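You operate a simulated robot arm through the tools that you are given. There is no shell and no other tool.

Carry out the task below with a simulated robot arm. There is one attempt and no reset: what you move stays moved.

TASK
Get the rub tester ready with the blue pad holder, its pad damped on the yellow pump head.
Fine: damp its pad first, then stand the holder in the opening of the tester's arm, then set the brass knob weight in its pan; zero the counter; no rub yet; leave the other holder and weight.

Only the result counts: the job must be done as asked and must still hold three seconds after the hand-in. Knocking over, shifting, dropping, spilling or breaking anything else fails it.

THE ROBOT
A 6-joint arm with a two-finger gripper, fixed in place. Base frame: the origin is at the foot of the arm, x ahead of it, y to its left, z up; the work surface is at about z = 750. Units: mm, rad, N and s.
Its first joint turns from -2.897 to 2.897 rad. Payload 2.45 kg.
Tool frame: the origin (TCP) lies between the finger pads and is the grasp point; the fingertips stand 20 mm ahead of it; z points along the fingers, y is the line along which they close. Largest opening 140 mm; the body of the gripper starts 168 mm behind the TCP.
Orientation is that of the tool frame in the base frame, as a unit quaternion [x, y, z, w]. With the fingers straight down and closing along the base's y, the tool's x points along the base's -x, its y along +y and its z along -z.

THE INTERFACE
- The arm moves only by the tool servo_tool. Its argument "plan" is a list of rows, each a list of 7 numbers: the shift along the base's x, y, z in mm, then the turn, a rotation vector about the base's x, y, z in rad, then the gripper command, from -1 (fully open) to 1 (shut), values between in proportion. In form: [[dx, dy, dz, ax, ay, az, hand], ...]. A call has 1 to 20 rows; each row is the pose to reach, as a shift and turn from the pose commanded when the call began. Rows are played at 5 a second. More than 50 mm and 0.15 rad between two rows, or a gripper value outside its range, and nothing of the call is played. Where a pose cannot be reached the arm comes as near as it can. A force on the tool above 90 N (or 10 N above the force at the start of the call, whichever is more), or a blocked arm, ends the call early, and 0.2 s more pass. The fingers move at their own pace (about 45 mm/s each) and stop on an object; they squeeze with about 44 N. The grip force told is the motor's: it shows also when the fingers shut on nothing. Time passes only in rows, and 0.2 s behind the last, so rows that repeat a pose let the fingers close. It gives the time, the measured TCP pose, the force on the tool (base axes), the opening and the grip force at its end, in the units of the frame above (readings bear some noise), with the torque about the TCP (base axes, N m) and any sound that the robot's microphone picked up, and new pictures: "pictures" is both (left out), scene, wrist or none.
- Cameras (640 x 400 px; columns grow to the right, rows downward): "scene" is fixed at [222, 650.1, 1452.4]; the picture's right is [-0.67, -0.74, 0.00], its down [-0.45, 0.41, -0.79] and it looks along [0.58, -0.53, -0.62] (base axes); focal length 357 px, centre (320, 200). "wrist" rides on the gripper at [78, 11, -209] in the tool frame; the picture's right is [-0.14, 0.99, 0.00], its down [-0.92, -0.13, -0.37] and it looks along [-0.37, -0.05, 0.93] (tool axes); focal length 280 px, centre (320, 200). There is no depth. A picture from a camera that has moved, and an enlarged one, comes with that camera's place and axes in the base frame and with its lens.
- inspect(camera, box): a new picture of the part [left, top, right, bottom] of that camera's present view, enlarged. The clock stands still meanwhile.
- sign_off(): hands the job in; it is judged then, once.

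Nothing tells you positions but the pictures and the camera data. Unless the task says otherwise, let go and move clear before handing in.

The tools are called after ">>>" by a JSON object that holds its "method" and its "body". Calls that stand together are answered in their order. servo_tool: Moves the arm, as the interface text tells. Its arguments: {"type":"object","properties":{"plan":{"type":"array","items":{"type":"array","items":{"type":"number"}}},"pictures":{"type":"string","enum":["both","scene","wrist","none"]}},"required":["plan"]} The other tools are called the same way: inspect (camera, box) takes an enlarged picture of a part of a camera's view; sign_off () hands the job in.

At the start:

```text
t: 0.0
tool_pos: [477.0, 458.0, 1240.0]
tcp_rot: [0.0, 1.0, 0.001, 0.001]
contact_force: [0.0, 0.1, 0.3]
moment: [0.0, 0.02, -0.06]
finger_gap: 139.7
finger_force: 0.1
```

scene: 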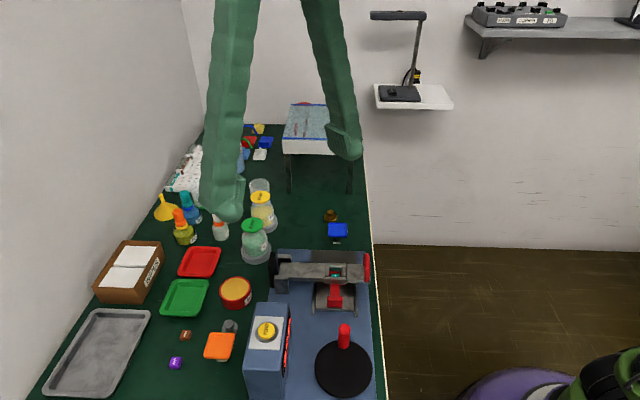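
wrist: 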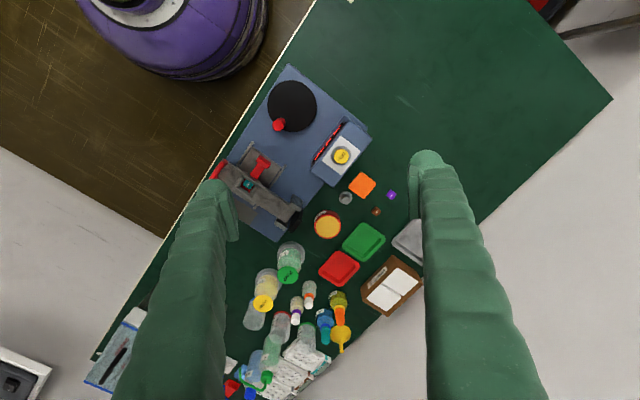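

I see a bench with a rub tester (blue base, arm with an opening, crank disc and counter box), a blue pad holder, an orange one, pump bottles and weights. I'll look at enlarged pictures first to identify each part.

>>> {"method": "inspect", "body": {"camera": "scene", "box": [220, 230, 400, 400]}}

>>> {"method": "inspect", "body": {"camera": "scene", "box": [140, 120, 380, 270]}}

>>> {"method": "inspect", "body": {"camera": "wrist", "box": [200, 60, 400, 250]}}

>>> {"method": "inspect", "body": {"camera": "wrist", "box": [200, 200, 400, 400]}}

```text
2.35 times, centred on (310, 315) of scene
camera zoom: at [222.0, 650.1, 1452.4], right [-0.67, -0.74, 0.0], down [-0.45, 0.41, -0.79], along [0.58, -0.53, -0.62], focal length 840 px, centre (344, -71)
```

zoom: 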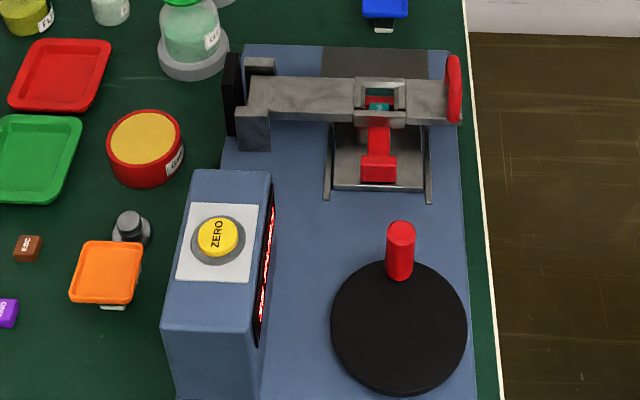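

```text
2.67 times, centred on (260, 195) of scene
camera zoom: at [222.0, 650.1, 1452.4], right [-0.67, -0.74, 0.0], down [-0.45, 0.41, -0.79], along [0.58, -0.53, -0.62], focal length 952 px, centre (480, 213)
```

zoom: 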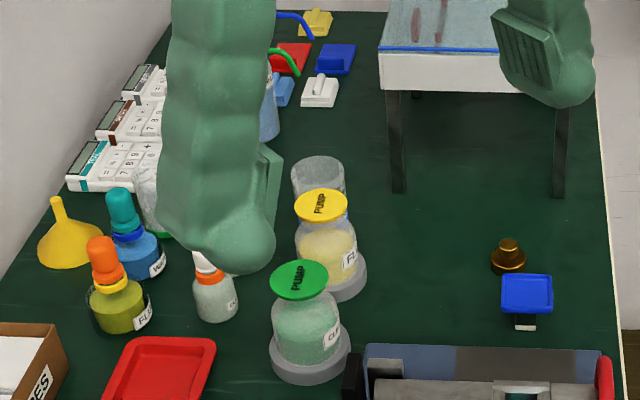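

```text
2.11 times, centred on (300, 155) of wrist
camera zoom: at [399.0, 467.4, 1448.3], right [0.14, 0.99, 0.0], down [0.92, -0.13, 0.37], along [0.37, -0.05, -0.93], focal length 590 px, centre (362, 295)
```

zoom: 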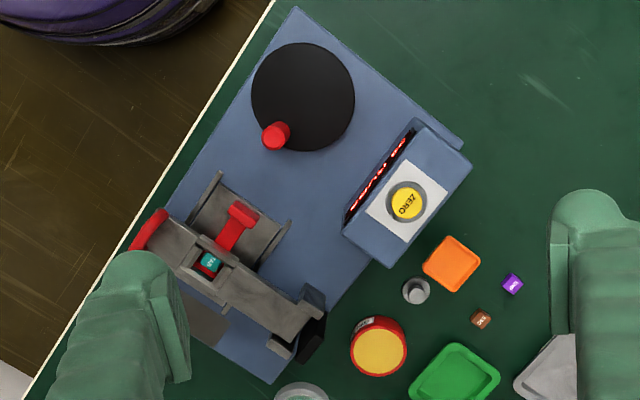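

```text
2.00 times, centred on (300, 300) of wrist
camera zoom: at [399.0, 467.4, 1448.3], right [0.14, 0.99, 0.0], down [0.92, -0.13, 0.37], along [0.37, -0.05, -0.93], focal length 561 px, centre (360, 0)
```

zoom: 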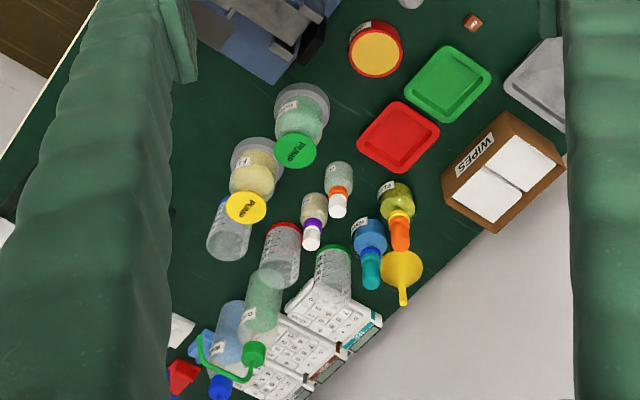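

The blue holder looks to be around (715, 133), the brass weight around (790, 90), the tester opening around (576, 280, 850), the ZERO button around (529, 491, 912) and the yellow pump head around (920, 240, 838). I'll move the wrist camera over the blue holder for a closer look.

>>> {"method": "servo_tool", "body": {"plan": [[12, -33, -14, 0, 0, 0, -1], [24, -66, -28, 0, 0, 0, -1], [37, -100, -42, 0, 0, 0, -1], [49, -133, -56, 0, 0, 0, -1], [61, -166, -70, 0, 0, 0, -1], [74, -200, -84, 0, 0, 0, -1], [86, -233, -98, 0, 0, 0, -1], [98, -266, -112, 0, 0, 0, -1], [111, -300, -126, 0, 0, 0, -1], [123, -333, -140, 0, 0, 0, -1]]}}

```text
t: 2.2
tool_pos: [600.6, 123.2, 1099.4]
tcp_rot: [-0.001, 1.0, -0.001, 0.001]
contact_force: [0.1, 0.4, 0.4]
moment: [-0.01, 0.0, 0.0]
finger_gap: 140.0
finger_force: 0.0
camera wrist: at [522.2, 134.0, 1308.3], right [0.14, 0.99, 0.0], down [0.92, -0.13, 0.37], along [0.37, -0.05, -0.93], focal length 280 px, centre (320, 200)
```

scene: 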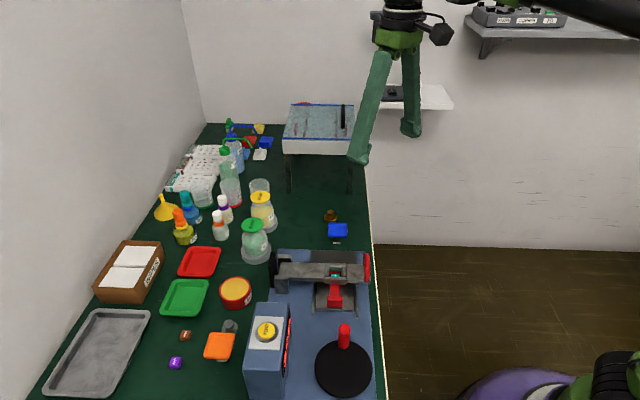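
wrist: 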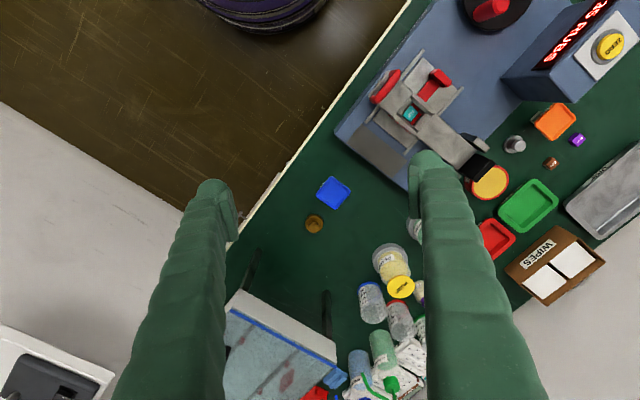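

>>> {"method": "inspect", "body": {"camera": "wrist", "box": [270, 150, 390, 250]}}

>>> {"method": "inspect", "body": {"camera": "wrist", "box": [330, 0, 640, 200]}}

>>> {"method": "inspect", "body": {"camera": "scene", "box": [300, 200, 370, 250]}}

>>> {"method": "inspect", "body": {"camera": "wrist", "box": [340, 230, 430, 330]}}

>>> {"method": "inspect", "body": {"camera": "scene", "box": [230, 170, 300, 280]}}

>>> {"method": "inspect", "body": {"camera": "scene", "box": [265, 235, 385, 325]}}

```text
4.00 times, centred on (330, 200) of wrist
camera zoom: at [522.2, 134.0, 1308.3], right [0.14, 0.99, 0.0], down [0.92, -0.13, 0.37], along [0.37, -0.05, -0.93], focal length 1122 px, centre (280, 200)
```

zoom: 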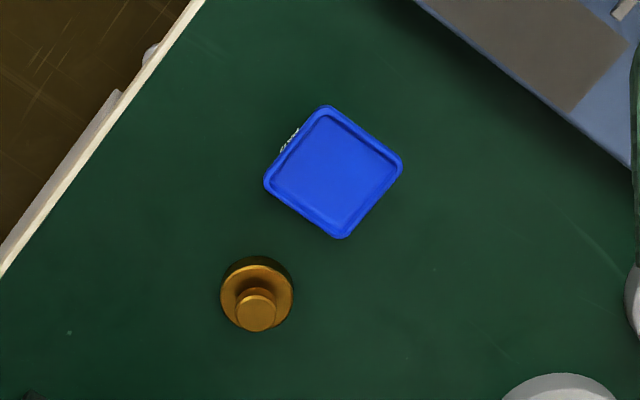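

```text
2.00 times, centred on (485, 100) of wrist
camera zoom: at [522.2, 134.0, 1308.3], right [0.14, 0.99, 0.0], down [0.92, -0.13, 0.37], along [0.37, -0.05, -0.93], focal length 561 px, centre (-10, 400)
```

zoom: 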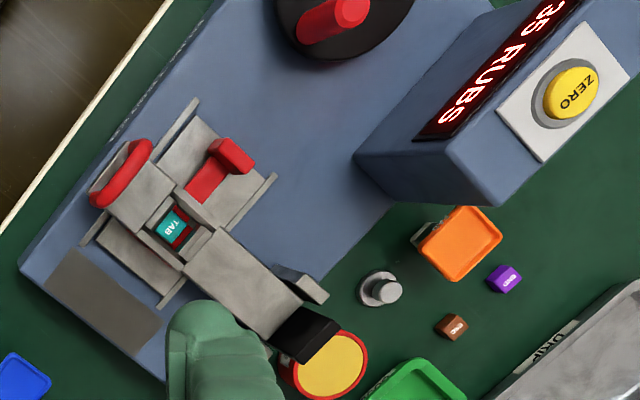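

```text
8.00 times, centred on (335, 225) of scene
camera zoom: at [222.0, 650.1, 1452.4], right [-0.67, -0.74, 0.0], down [-0.45, 0.41, -0.79], along [0.58, -0.53, -0.62], focal length 2857 px, centre (200, 0)
```

zoom: 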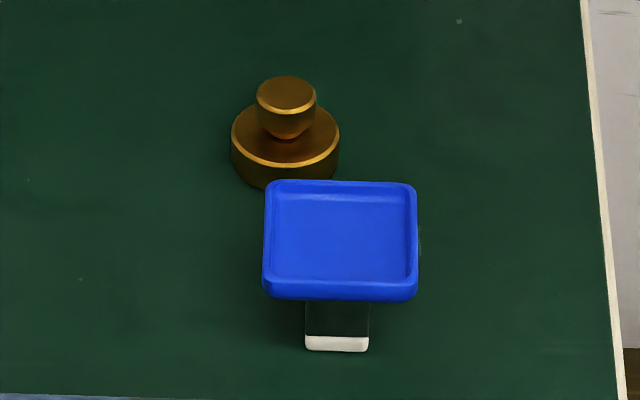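

```text
4.00 times, centred on (385, 280) of wrist
camera zoom: at [522.2, 134.0, 1308.3], right [0.14, 0.99, 0.0], down [0.92, -0.13, 0.37], along [0.37, -0.05, -0.93], focal length 1122 px, centre (60, -120)
```

zoom: 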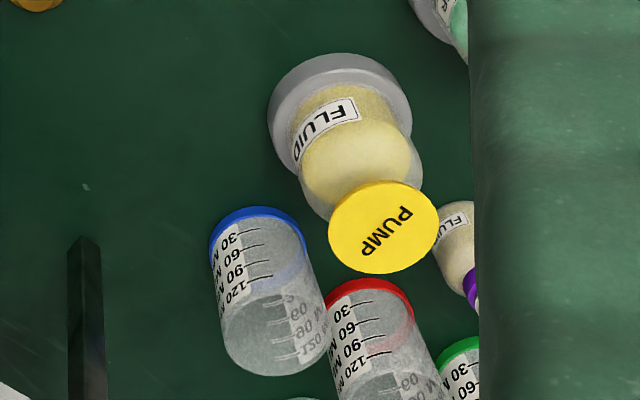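

```text
3.64 times, centred on (265, 225) of scene
camera zoom: at [222.0, 650.1, 1452.4], right [-0.67, -0.74, 0.0], down [-0.45, 0.41, -0.79], along [0.58, -0.53, -0.62], focal length 1299 px, centre (520, 109)
```

zoom: 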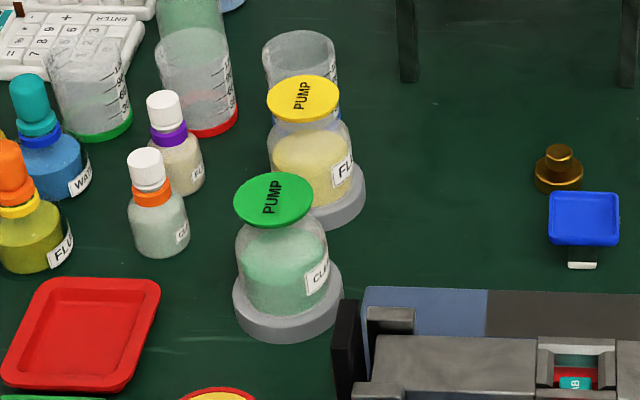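

```text
4.44 times, centred on (325, 280) of scene
camera zoom: at [222.0, 650.1, 1452.4], right [-0.67, -0.74, 0.0], down [-0.45, 0.41, -0.79], along [0.58, -0.53, -0.62], focal length 1587 px, centre (298, -156)
```

zoom: 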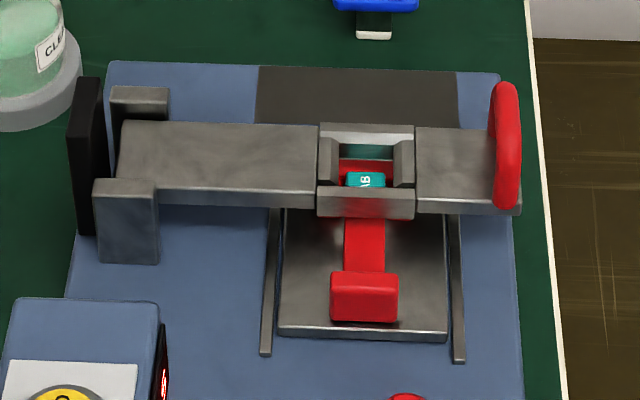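

The blue holder is a square pan turned about 45° on a dark shank with a white pad, and the brass weight stands beyond it. Next I'll look closely at the tester's arm opening to get its place and orientation.

>>> {"method": "servo_tool", "body": {"plan": [[-15, 28, -17, 0, 0, 0, -1], [-30, 56, -33, 0, 0, 0, -1], [-45, 83, -50, 0, 0, 0, -1], [-60, 110, -66, 0, 0, 0, -1], [-75, 138, -83, 0, 0, 0, -1], [-88, 164, -100, 0, 0, 0, -1]], "pictures": "wrist"}}

```text
t: 3.6
tool_pos: [513.2, 287.7, 997.8]
tcp_rot: [0.001, 1.0, 0.001, 0.0]
contact_force: [-0.6, -0.4, 0.6]
moment: [0.01, -0.03, 0.02]
finger_gap: 139.9
finger_force: 0.1
camera wrist: at [433.9, 297.6, 1207.4], right [0.14, 0.99, 0.0], down [0.92, -0.13, 0.37], along [0.37, -0.05, -0.93], focal length 280 px, centre (320, 200)
```

wrist: 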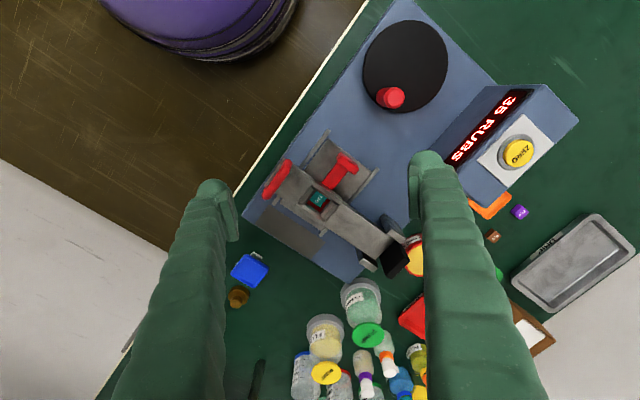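

>>> {"method": "inspect", "body": {"camera": "wrist", "box": [240, 120, 430, 290]}}

>>> {"method": "inspect", "body": {"camera": "wrist", "box": [285, 160, 355, 230]}}

>>> {"method": "inspect", "body": {"camera": "wrist", "box": [430, 80, 580, 200]}}

>>> {"method": "inspect", "body": {"camera": "wrist", "box": [220, 240, 280, 310]}}

```text
2.35 times, centred on (335, 205) of wrist
camera zoom: at [433.9, 297.6, 1207.4], right [0.14, 0.99, 0.0], down [0.92, -0.13, 0.37], along [0.37, -0.05, -0.93], focal length 660 px, centre (285, 188)
```

zoom: 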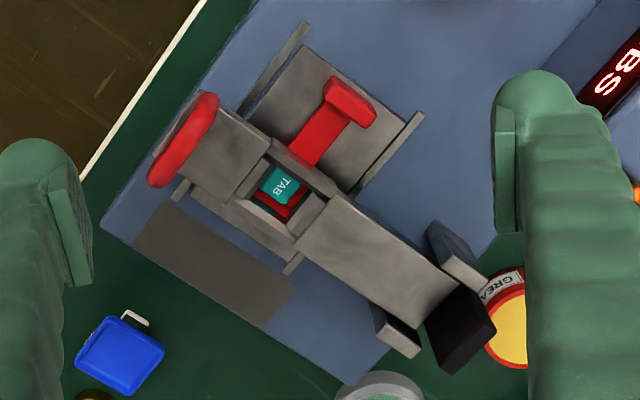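

```text
5.71 times, centred on (320, 195) of wrist
camera zoom: at [433.9, 297.6, 1207.4], right [0.14, 0.99, 0.0], down [0.92, -0.13, 0.37], along [0.37, -0.05, -0.93], focal length 1602 px, centre (320, 229)
```

zoom: 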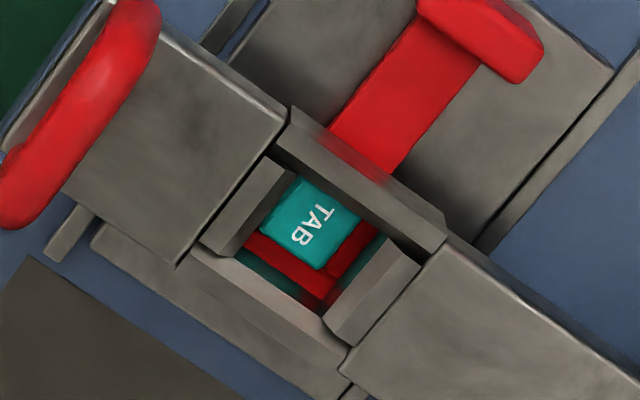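

```text
3.33 times, centred on (505, 140) of wrist
camera zoom: at [433.9, 297.6, 1207.4], right [0.14, 0.99, 0.0], down [0.92, -0.13, 0.37], along [0.37, -0.05, -0.93], focal length 935 px, centre (-297, 400)
```

zoom: 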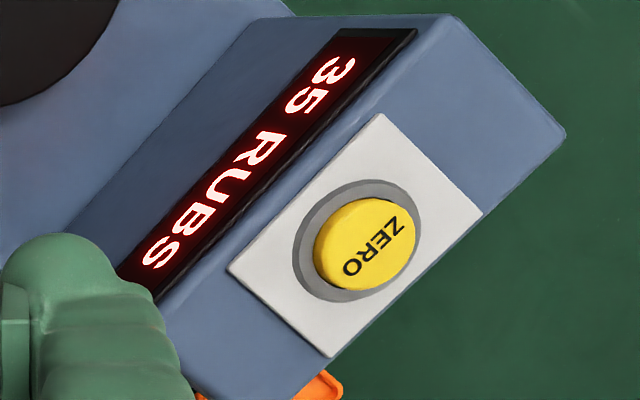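

```text
5.71 times, centred on (250, 275) of wrist
camera zoom: at [433.9, 297.6, 1207.4], right [0.14, 0.99, 0.0], down [0.92, -0.13, 0.37], along [0.37, -0.05, -0.93], focal length 1602 px, centre (720, -229)
```

zoom: 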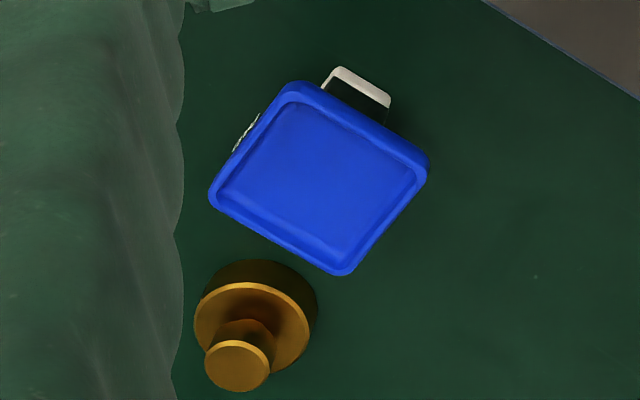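

The tester is aligned at about 45° in the base frame, and its opening centre is near (581, 275) with the arm top at about z 850. I'll turn the tool 45° and hover over the blue holder to measure it before grasping.

>>> {"method": "servo_tool", "body": {"plan": [[26, -19, -8, 0, 0, 0.098, -1], [51, -39, -15, 0, 0, 0.196, -0.8], [77, -58, -23, 0, 0, 0.295, -0.6], [102, -78, -30, 0, 0, 0.393, -0.4], [128, -97, -38, 0, 0, 0.491, -0.3], [153, -117, -45, 0, 0, 0.589, -0.3], [179, -136, -53, 0, 0, 0.687, -0.3], [205, -156, -60, 0, 0, 0.785, -0.3], [205, -156, -60, 0, 0, 0.785, -0.3]]}}

```text
t: 5.6
tool_pos: [716.5, 132.9, 940.1]
tcp_rot: [-0.383, 0.924, 0.0, 0.0]
contact_force: [-0.4, -0.2, -0.1]
moment: [-0.02, -0.01, -0.03]
finger_gap: 91.1
finger_force: 0.1
camera wrist: at [655.1, 83.8, 1148.4], right [-0.6, 0.8, 0.0], down [0.74, 0.56, 0.37], along [0.29, 0.22, -0.93], focal length 280 px, centre (320, 200)
```

scene: 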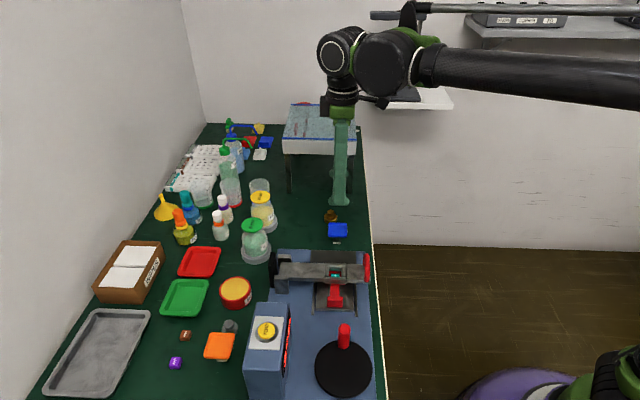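
wrist: 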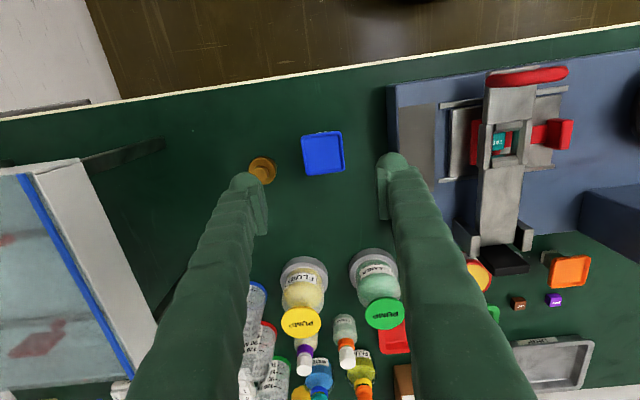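

>>> {"method": "inspect", "body": {"camera": "wrist", "box": [240, 110, 400, 210]}}

>>> {"method": "inspect", "body": {"camera": "wrist", "box": [430, 60, 590, 190]}}

```text
4.00 times, centred on (320, 160) of wrist
camera zoom: at [655.1, 83.8, 1148.4], right [-0.6, 0.8, 0.0], down [0.74, 0.56, 0.37], along [0.29, 0.22, -0.93], focal length 1122 px, centre (320, 360)
```

zoom: 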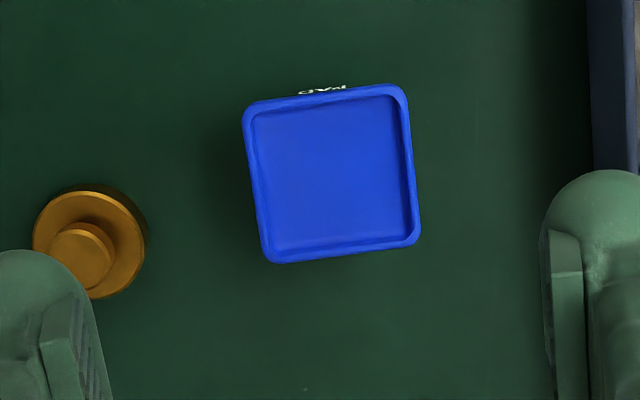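

```text
3.08 times, centred on (510, 125) of wrist
camera zoom: at [655.1, 83.8, 1148.4], right [-0.6, 0.8, 0.0], down [0.74, 0.56, 0.37], along [0.29, 0.22, -0.93], focal length 863 px, centre (-265, 431)
```

zoom: 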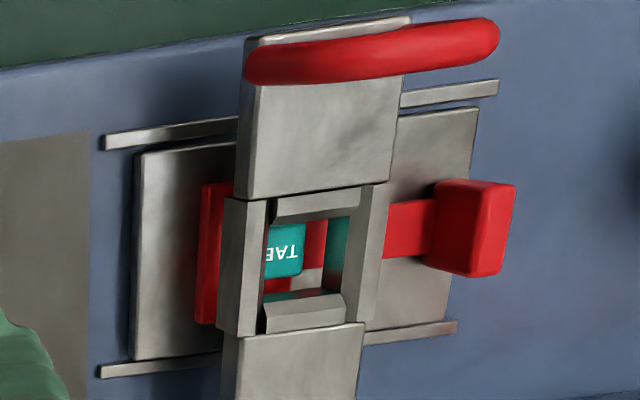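

The holder's pan is a ~51 mm square centred at about (715.5, 134), top near z 790, at 45°. I'll narrow the fingers and come down to just above it, then check the centring.

>>> {"method": "servo_tool", "body": {"plan": [[-0.5, 0.5, -30, 0, 0, 0, -0.2], [-1, 1, -60, 0, 0, 0, -0.15], [-1.3, 1, -90, 0, 0, 0, -0.114], [-1.3, 1, -110, 0, 0, 0, -0.114], [-1.3, 1, -110, 0, 0, 0, -0.114]]}}

>>> {"method": "inspect", "body": {"camera": "wrist", "box": [200, 60, 440, 220]}}

>>> {"method": "inspect", "body": {"camera": "scene", "box": [300, 200, 370, 250]}}

```text
t: 6.8
tool_pos: [716.3, 133.0, 828.4]
tcp_rot: [-0.383, 0.924, 0.0, 0.0]
contact_force: [-0.1, -0.1, -0.2]
moment: [0.01, 0.01, -0.01]
finger_gap: 77.9
finger_force: 0.0
camera wrist: at [653.6, 85.1, 1037.8], right [-0.6, 0.8, 0.0], down [0.74, 0.56, 0.37], along [0.29, 0.22, -0.93], focal length 280 px, centre (320, 200)
```

scene: 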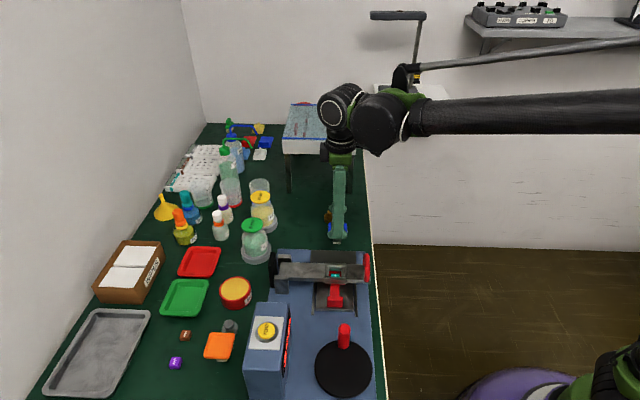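
wrist: 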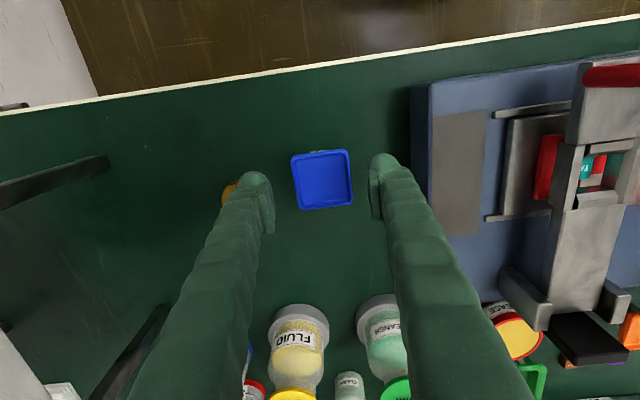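

```text
2.50 times, centred on (320, 140) of wrist
camera zoom: at [653.6, 85.1, 1037.8], right [-0.6, 0.8, 0.0], down [0.74, 0.56, 0.37], along [0.29, 0.22, -0.93], focal length 701 px, centre (320, 350)
```

zoom: 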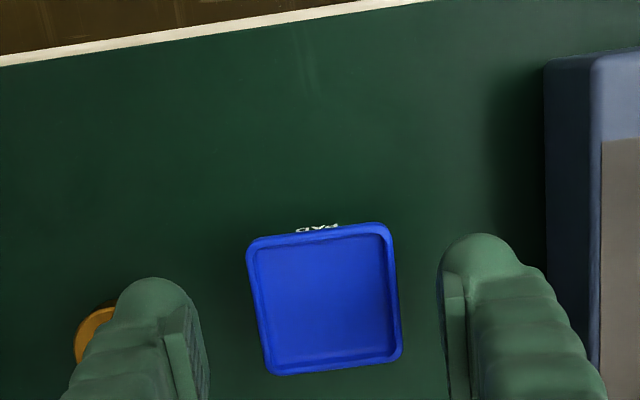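

```text
8.00 times, centred on (335, 225) of scene
camera zoom: at [222.0, 650.1, 1452.4], right [-0.67, -0.74, 0.0], down [-0.45, 0.41, -0.79], along [0.58, -0.53, -0.62], focal length 2857 px, centre (200, 0)
```

zoom: 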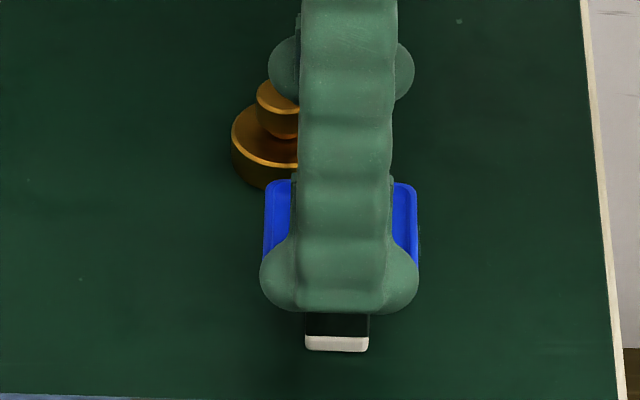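

Fingers and pan are centred within about 1 mm. I'll go down so the tips reach the pan's underside level and close.

>>> {"method": "servo_tool", "body": {"plan": [[0, 0.5, -15, 0, 0, 0, -0.114], [0, 0.5, -30, 0, 0, 0, -0.114], [0, 0.5, -30, 0, 0, 0, -0.114], [0, 0.5, -30, 0, 0, 0, 0.2], [0, 0.5, -30, 0, 0, 0, 1], [0, 0.5, -30, 0, 0, 0, 1], [0, 0.5, -30, 0, 0, 0, 1]]}}

>>> {"method": "inspect", "body": {"camera": "wrist", "box": [200, 60, 440, 220]}}

>>> {"method": "inspect", "body": {"camera": "scene", "box": [300, 200, 370, 250]}}

```text
t: 8.4
tool_pos: [716.0, 133.5, 800.0]
tcp_rot: [-0.383, 0.924, 0.0, 0.0]
contact_force: [0.1, -0.2, 1.2]
moment: [0.05, -0.02, 0.01]
finger_gap: 50.7
finger_force: 43.7
camera wrist: at [652.9, 85.5, 1008.7], right [-0.6, 0.8, 0.0], down [0.74, 0.56, 0.37], along [0.29, 0.22, -0.93], focal length 280 px, centre (320, 200)
```

scene: 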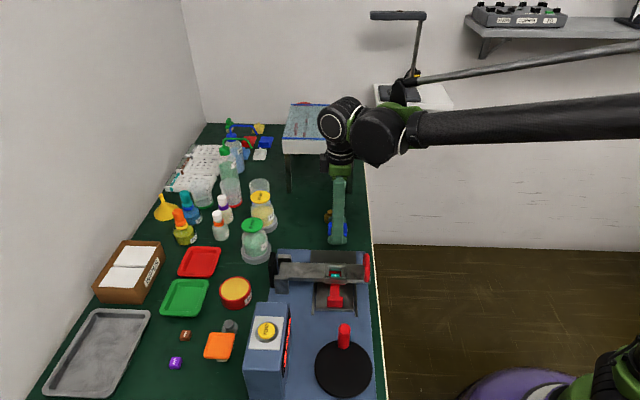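
wrist: 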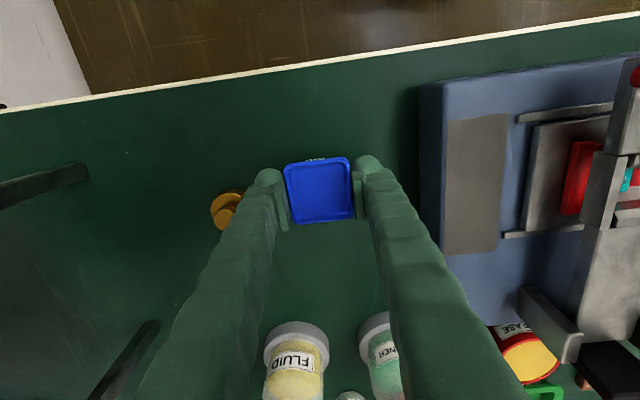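

```text
2.50 times, centred on (320, 140) of wrist
camera zoom: at [652.9, 85.5, 1008.7], right [-0.6, 0.8, 0.0], down [0.74, 0.56, 0.37], along [0.29, 0.22, -0.93], focal length 701 px, centre (320, 350)
```

zoom: 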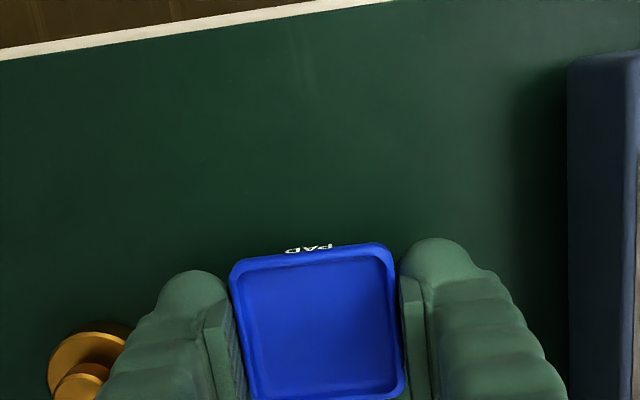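

```text
8.00 times, centred on (335, 225) of scene
camera zoom: at [222.0, 650.1, 1452.4], right [-0.67, -0.74, 0.0], down [-0.45, 0.41, -0.79], along [0.58, -0.53, -0.62], focal length 2857 px, centre (200, 0)
```

zoom: 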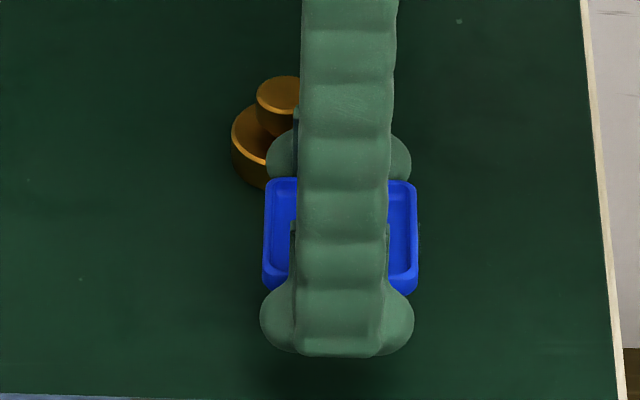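

The grip is on the pan at 50.7 mm. I'll lift straight up and check the held holder.

>>> {"method": "servo_tool", "body": {"plan": [[0, 0, 5, 0, 0, 0, 1], [0, 0, 20, 0, 0, 0, 1], [0, 0, 50, 0, 0, 0, 1], [0, 0, 90, 0, 0, 0, 1], [0, 0, 130, 0, 0, 0, 1], [0, 0, 160, 0, 0, 0, 1], [0, 0, 160, 0, 0, 0, 1]]}}

>>> {"method": "inspect", "body": {"camera": "scene", "box": [290, 140, 390, 220]}}

>>> {"method": "inspect", "body": {"camera": "wrist", "box": [200, 60, 440, 220]}}

```text
t: 10.0
tool_pos: [716.9, 133.2, 958.8]
tcp_rot: [-0.382, 0.924, 0.0, 0.0]
contact_force: [1.5, -0.3, -1.4]
moment: [0.01, 0.01, -0.03]
finger_gap: 50.9
finger_force: 44.3
camera wrist: at [653.0, 85.2, 1168.1], right [-0.6, 0.8, 0.0], down [0.74, 0.56, 0.37], along [0.29, 0.22, -0.93], focal length 280 px, centre (320, 200)
```

scene: 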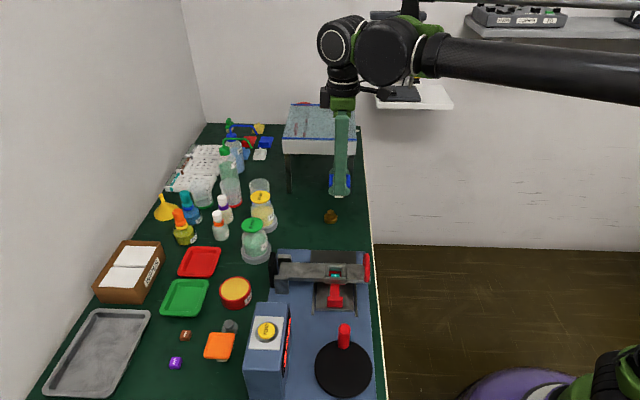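
wrist: 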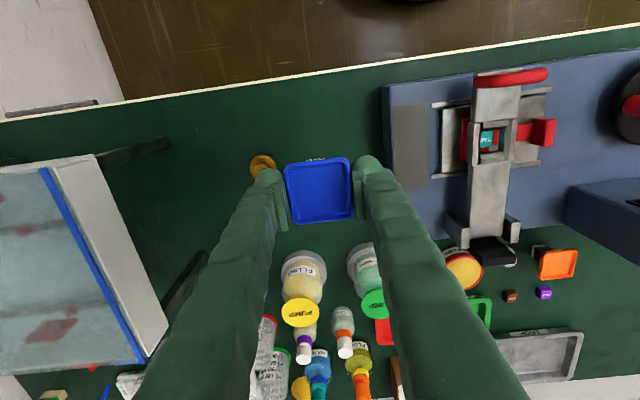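

```text
5.00 times, centred on (340, 180) of scene
camera zoom: at [222.0, 650.1, 1452.4], right [-0.67, -0.74, 0.0], down [-0.45, 0.41, -0.79], along [0.58, -0.53, -0.62], focal length 1786 px, centre (220, 300)
```

zoom: 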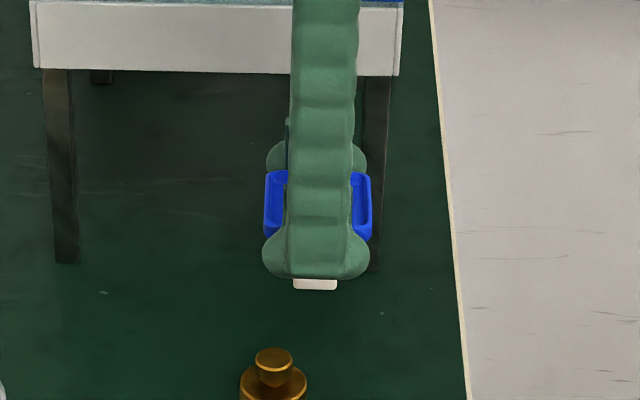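

```text
2.50 times, centred on (320, 140) of wrist
camera zoom: at [653.0, 85.2, 1168.1], right [-0.6, 0.8, 0.0], down [0.74, 0.56, 0.37], along [0.29, 0.22, -0.93], focal length 701 px, centre (320, 350)
```

zoom: 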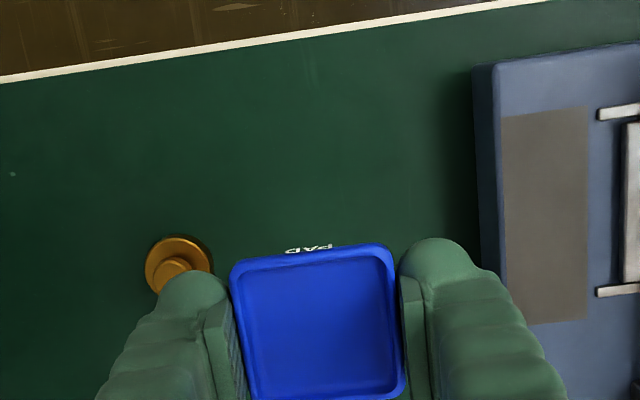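

The holder is firmly held and level. Now I'll travel at this height to above the yellow pump head (~(912, 243.5), top ~850) without pressing yet.

>>> {"method": "servo_tool", "body": {"plan": [[33, 18, 0, 0, 0, 0, 1], [66, 36, 0, 0, 0, 0, 1], [98, 54, 0, 0, 0, 0, 1], [131, 73, 0, 0, 0, 0, 1], [164, 91, 0, 0, 0, 0, 1], [196, 109, 0, 0, 0, 0, 1], [196, 109, 0, 0, 0, 0, 1]]}}

>>> {"method": "inspect", "body": {"camera": "scene", "box": [220, 120, 320, 240]}}

>>> {"method": "inspect", "body": {"camera": "wrist", "box": [200, 60, 440, 260]}}

```text
t: 11.6
tool_pos: [913.1, 242.6, 959.7]
tcp_rot: [-0.382, 0.924, 0.001, 0.0]
contact_force: [0.3, 0.0, -2.4]
moment: [0.01, -0.05, -0.01]
finger_gap: 50.7
finger_force: 44.2
camera wrist: at [849.8, 194.7, 1168.7], right [-0.6, 0.8, 0.0], down [0.74, 0.56, 0.37], along [0.29, 0.22, -0.93], focal length 280 px, centre (320, 200)
```

scene: 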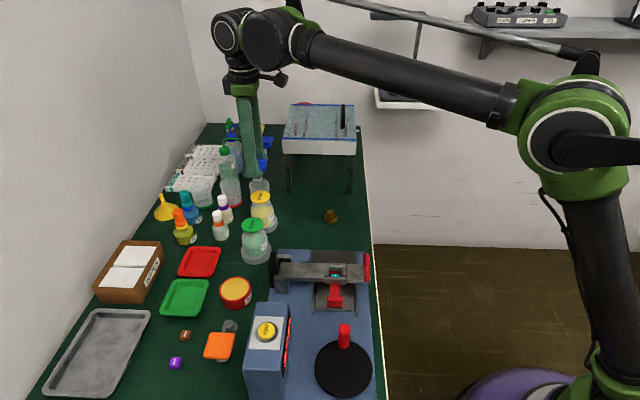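
wrist: 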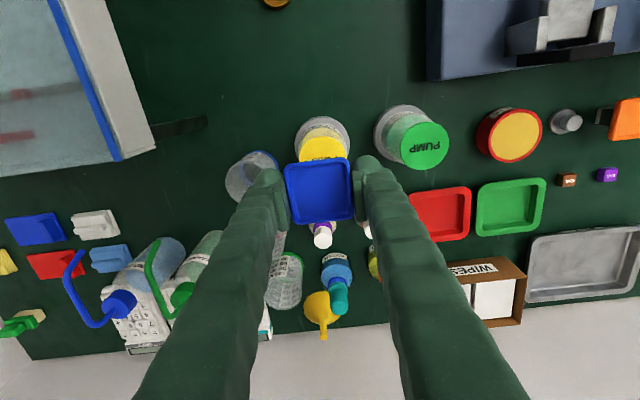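

```text
3.33 times, centred on (270, 180) of scene
camera zoom: at [222.0, 650.1, 1452.4], right [-0.67, -0.74, 0.0], down [-0.45, 0.41, -0.79], along [0.58, -0.53, -0.62], focal length 1190 px, centre (487, 267)
```

zoom: 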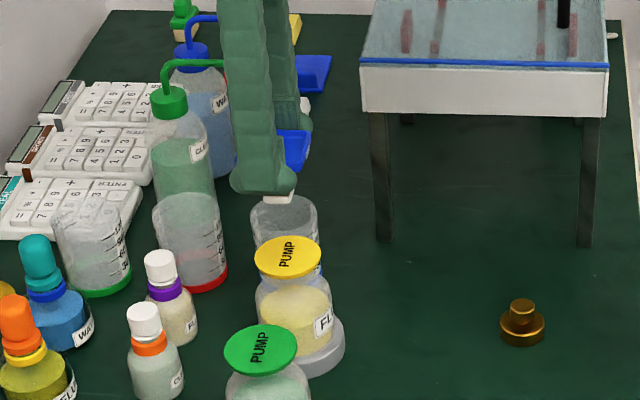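

```text
2.00 times, centred on (320, 160) of wrist
camera zoom: at [849.8, 194.7, 1168.7], right [-0.6, 0.8, 0.0], down [0.74, 0.56, 0.37], along [0.29, 0.22, -0.93], focal length 561 px, centre (320, 280)
```

zoom: 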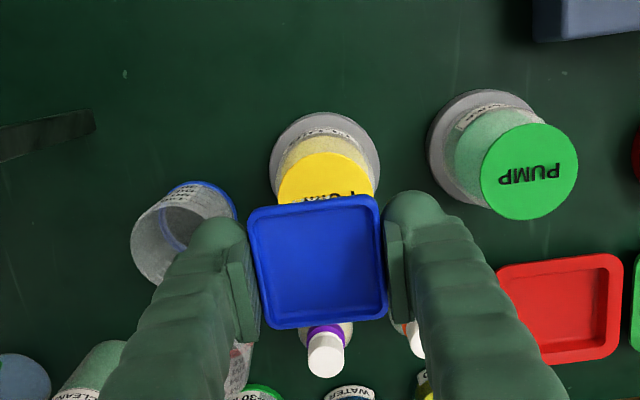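

The pump head centre measures (911, 243.5), R≈28 mm, so the pad is directly above it. I'll descend to just above and then press in small steps watching the force.

>>> {"method": "servo_tool", "body": {"plan": [[-0.5, 0, -15, 0, 0, 0, 1], [-0.5, 0, -30, 0, 0, 0, 1], [-0.5, 0, -42, 0, 0, 0, 1], [-0.5, 0, -52, 0, 0, 0, 1], [-0.5, 0, -52, 0, 0, 0, 1]]}}

>>> {"method": "inspect", "body": {"camera": "scene", "box": [220, 140, 320, 240]}}

>>> {"method": "inspect", "body": {"camera": "wrist", "box": [200, 60, 440, 260]}}

```text
t: 12.8
tool_pos: [912.2, 243.8, 906.9]
tcp_rot: [-0.383, 0.924, 0.0, -0.001]
contact_force: [-0.1, 0.5, -1.3]
moment: [0.0, 0.02, 0.0]
finger_gap: 50.8
finger_force: 44.0
camera wrist: at [849.0, 194.5, 1116.2], right [-0.6, 0.8, 0.0], down [0.74, 0.56, 0.37], along [0.29, 0.22, -0.93], focal length 280 px, centre (320, 200)
```

scene: 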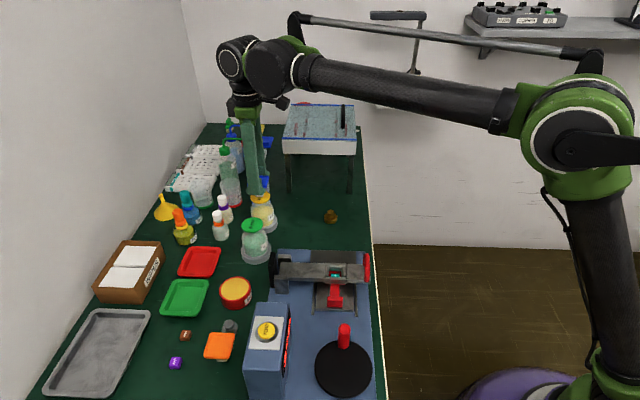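
wrist: 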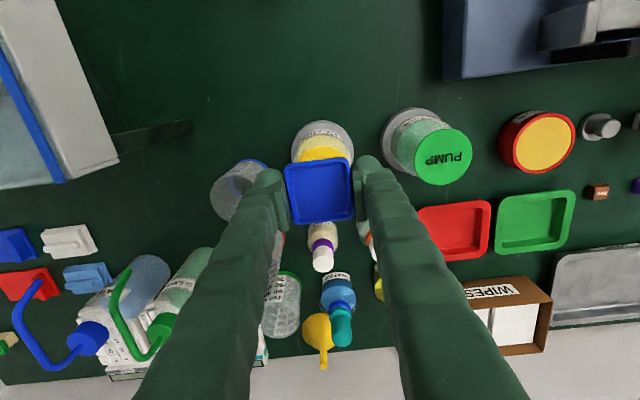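

```text
4.00 times, centred on (270, 190) of scene
camera zoom: at [222.0, 650.1, 1452.4], right [-0.67, -0.74, 0.0], down [-0.45, 0.41, -0.79], along [0.58, -0.53, -0.62], focal length 1428 px, centre (520, 240)
```

zoom: 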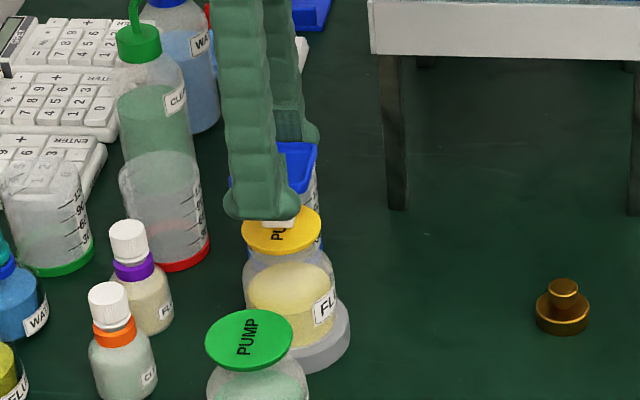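

```text
2.00 times, centred on (320, 160) of wrist
camera zoom: at [849.0, 194.5, 1116.2], right [-0.6, 0.8, 0.0], down [0.74, 0.56, 0.37], along [0.29, 0.22, -0.93], focal length 561 px, centre (320, 280)
```

zoom: 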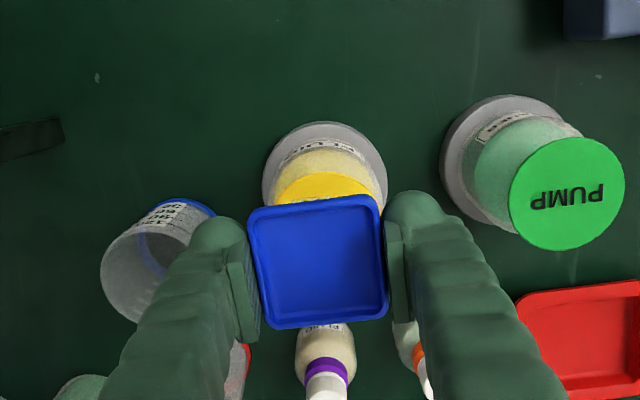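

The pad is a few millimetres above the yellow head. Pressing down slowly in small steps now.

>>> {"method": "servo_tool", "body": {"plan": [[0, 0, -2, 0, 0, 0, 1], [0, 0, -4, 0, 0, 0, 1], [0, 0, -6, 0, 0, 0, 1], [0, 0, -8, 0, 0, 0, 1], [0, 0, -8, 0, 0, 0, 1]], "pictures": "none"}}

```text
t: 14.0
tool_pos: [912.1, 243.8, 900.2]
tcp_rot: [-0.383, 0.924, 0.0, 0.0]
contact_force: [0.2, -0.1, 0.6]
moment: [-0.05, -0.03, 0.0]
finger_gap: 50.9
finger_force: 44.0
```

>>> {"method": "servo_tool", "body": {"plan": [[0, 0, -1.5, 0, 0, 0, 1], [0, 0, -3, 0, 0, 0, 1], [0, 0, -4, 0, 0, 0, 1], [0, 0, -4, 0, 0, 0, 1]], "pictures": "none"}}

```text
t: 15.0
tool_pos: [910.9, 242.5, 895.1]
tcp_rot: [-0.382, 0.924, -0.001, 0.0]
contact_force: [4.7, 0.4, 15.4]
moment: [-0.11, -0.33, 0.01]
finger_gap: 50.8
finger_force: 44.3
```

Contact has begun (about 15 N). I'll look before pressing further.

>>> {"method": "inspect", "body": {"camera": "scene", "box": [230, 160, 300, 240]}}

>>> {"method": "servo_tool", "body": {"plan": [[0, 0, -1.5, 0, 0, 0, 1], [0, 0, -3, 0, 0, 0, 1], [0, 0, -3, 0, 0, 0, 1]]}}

>>> {"method": "inspect", "body": {"camera": "scene", "box": [230, 160, 300, 240]}}

```text
5.00 times, centred on (265, 200) of scene
camera zoom: at [222.0, 650.1, 1452.4], right [-0.67, -0.74, 0.0], down [-0.45, 0.41, -0.79], along [0.58, -0.53, -0.62], focal length 1786 px, centre (595, 200)
```

zoom: 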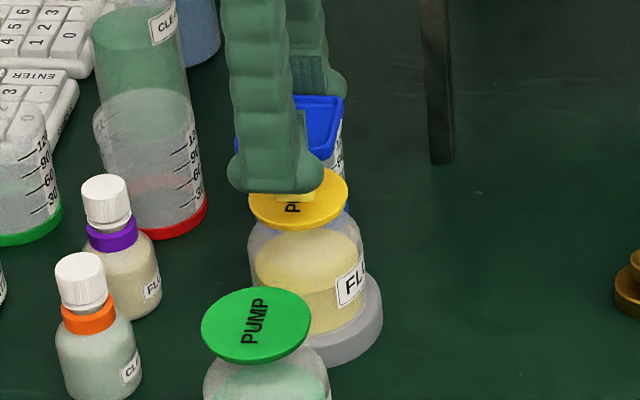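

```text
t: 15.8
tool_pos: [910.9, 244.4, 894.5]
tcp_rot: [-0.383, 0.924, 0.001, 0.001]
contact_force: [0.7, 2.7, 33.7]
moment: [0.01, -0.18, -0.03]
finger_gap: 50.8
finger_force: 44.0
camera wrist: at [847.2, 194.8, 1102.4], right [-0.6, 0.8, 0.0], down [0.74, 0.56, 0.37], along [0.29, 0.22, -0.93], focal length 280 px, centre (320, 200)
```

scene: 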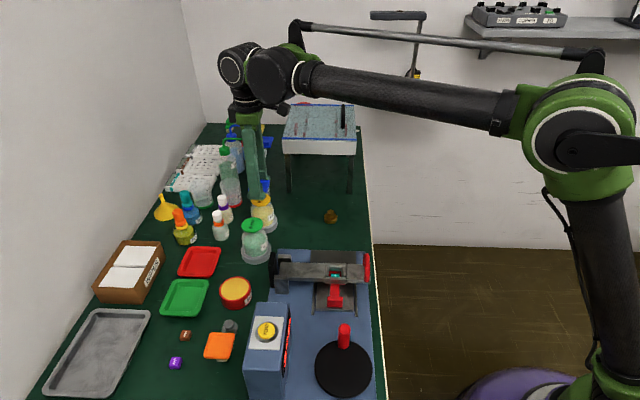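
wrist: 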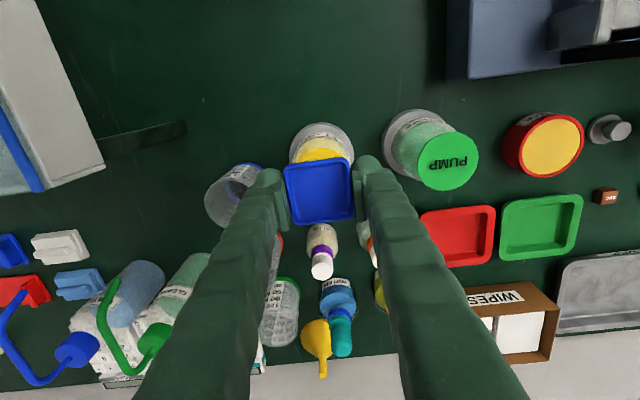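

```text
5.00 times, centred on (265, 200) of scene
camera zoom: at [222.0, 650.1, 1452.4], right [-0.67, -0.74, 0.0], down [-0.45, 0.41, -0.79], along [0.58, -0.53, -0.62], focal length 1786 px, centre (595, 200)
```

zoom: 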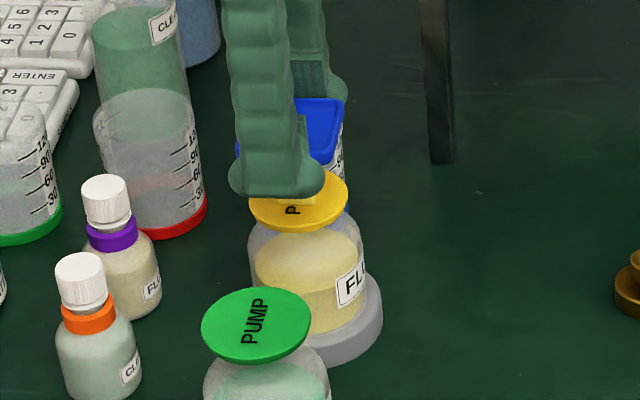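

The head went down and bottomed out (34 N), and the pad edge now looks yellow-tinted. I'll hold briefly, then lift and check the pad.

>>> {"method": "servo_tool", "body": {"plan": [[0, 0, 0, 0, 0, 0, 1], [0, 0, 3, 0, 0, 0, 1], [0, 0, 8, 0, 0, 0, 1], [0, 0, 20, 0, 0, 0, 1], [0, 0, 45, 0, 0, 0, 1], [0, 0, 70, 0, 0, 0, 1], [0, 0, 70, 0, 0, 0, 1]]}}

>>> {"method": "inspect", "body": {"camera": "scene", "box": [230, 150, 310, 240]}}

>>> {"method": "inspect", "body": {"camera": "wrist", "box": [200, 60, 440, 260]}}

```text
t: 17.4
tool_pos: [910.5, 241.4, 962.3]
tcp_rot: [-0.384, 0.923, 0.0, 0.0]
contact_force: [-0.6, -0.3, -1.1]
moment: [0.01, -0.01, 0.01]
finger_gap: 50.9
finger_force: 44.0
camera wrist: at [848.4, 194.0, 1170.7], right [-0.6, 0.8, 0.0], down [0.74, 0.56, 0.37], along [0.29, 0.22, -0.93], focal length 280 px, centre (320, 200)
```

scene: 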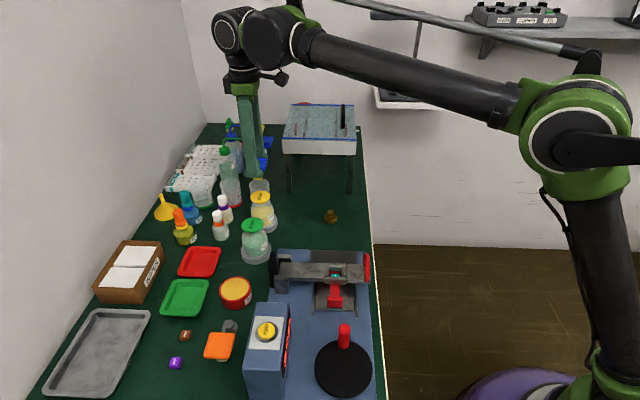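
wrist: 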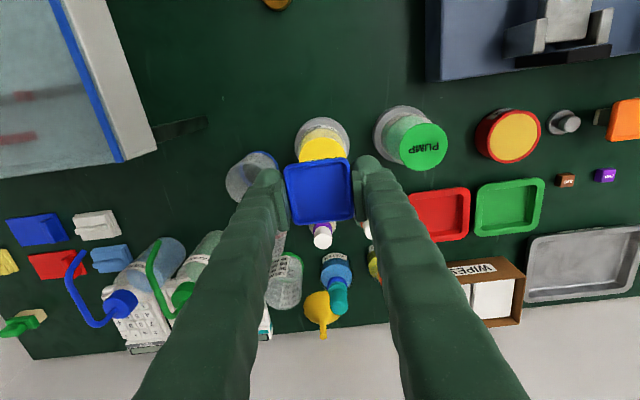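

```text
4.44 times, centred on (270, 195) of scene
camera zoom: at [222.0, 650.1, 1452.4], right [-0.67, -0.74, 0.0], down [-0.45, 0.41, -0.79], along [0.58, -0.53, -0.62], focal length 1587 px, centre (542, 222)
```

zoom: 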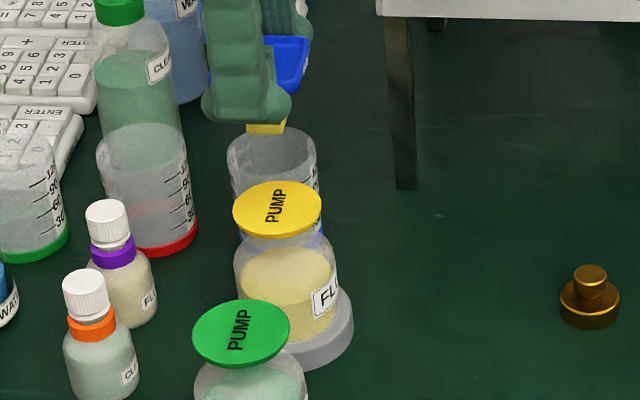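

```text
2.00 times, centred on (320, 160) of wrist
camera zoom: at [848.4, 194.0, 1170.7], right [-0.6, 0.8, 0.0], down [0.74, 0.56, 0.37], along [0.29, 0.22, -0.93], focal length 561 px, centre (320, 280)
```

zoom: 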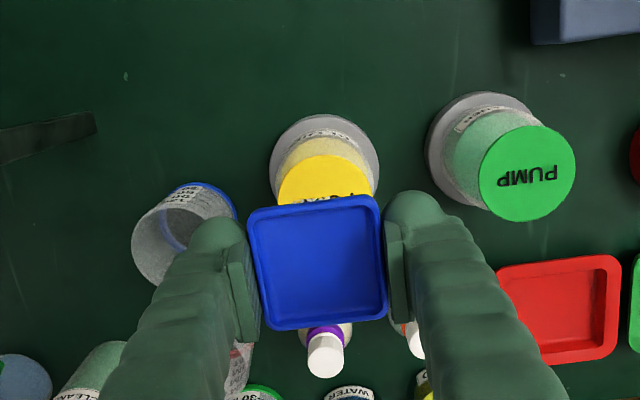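

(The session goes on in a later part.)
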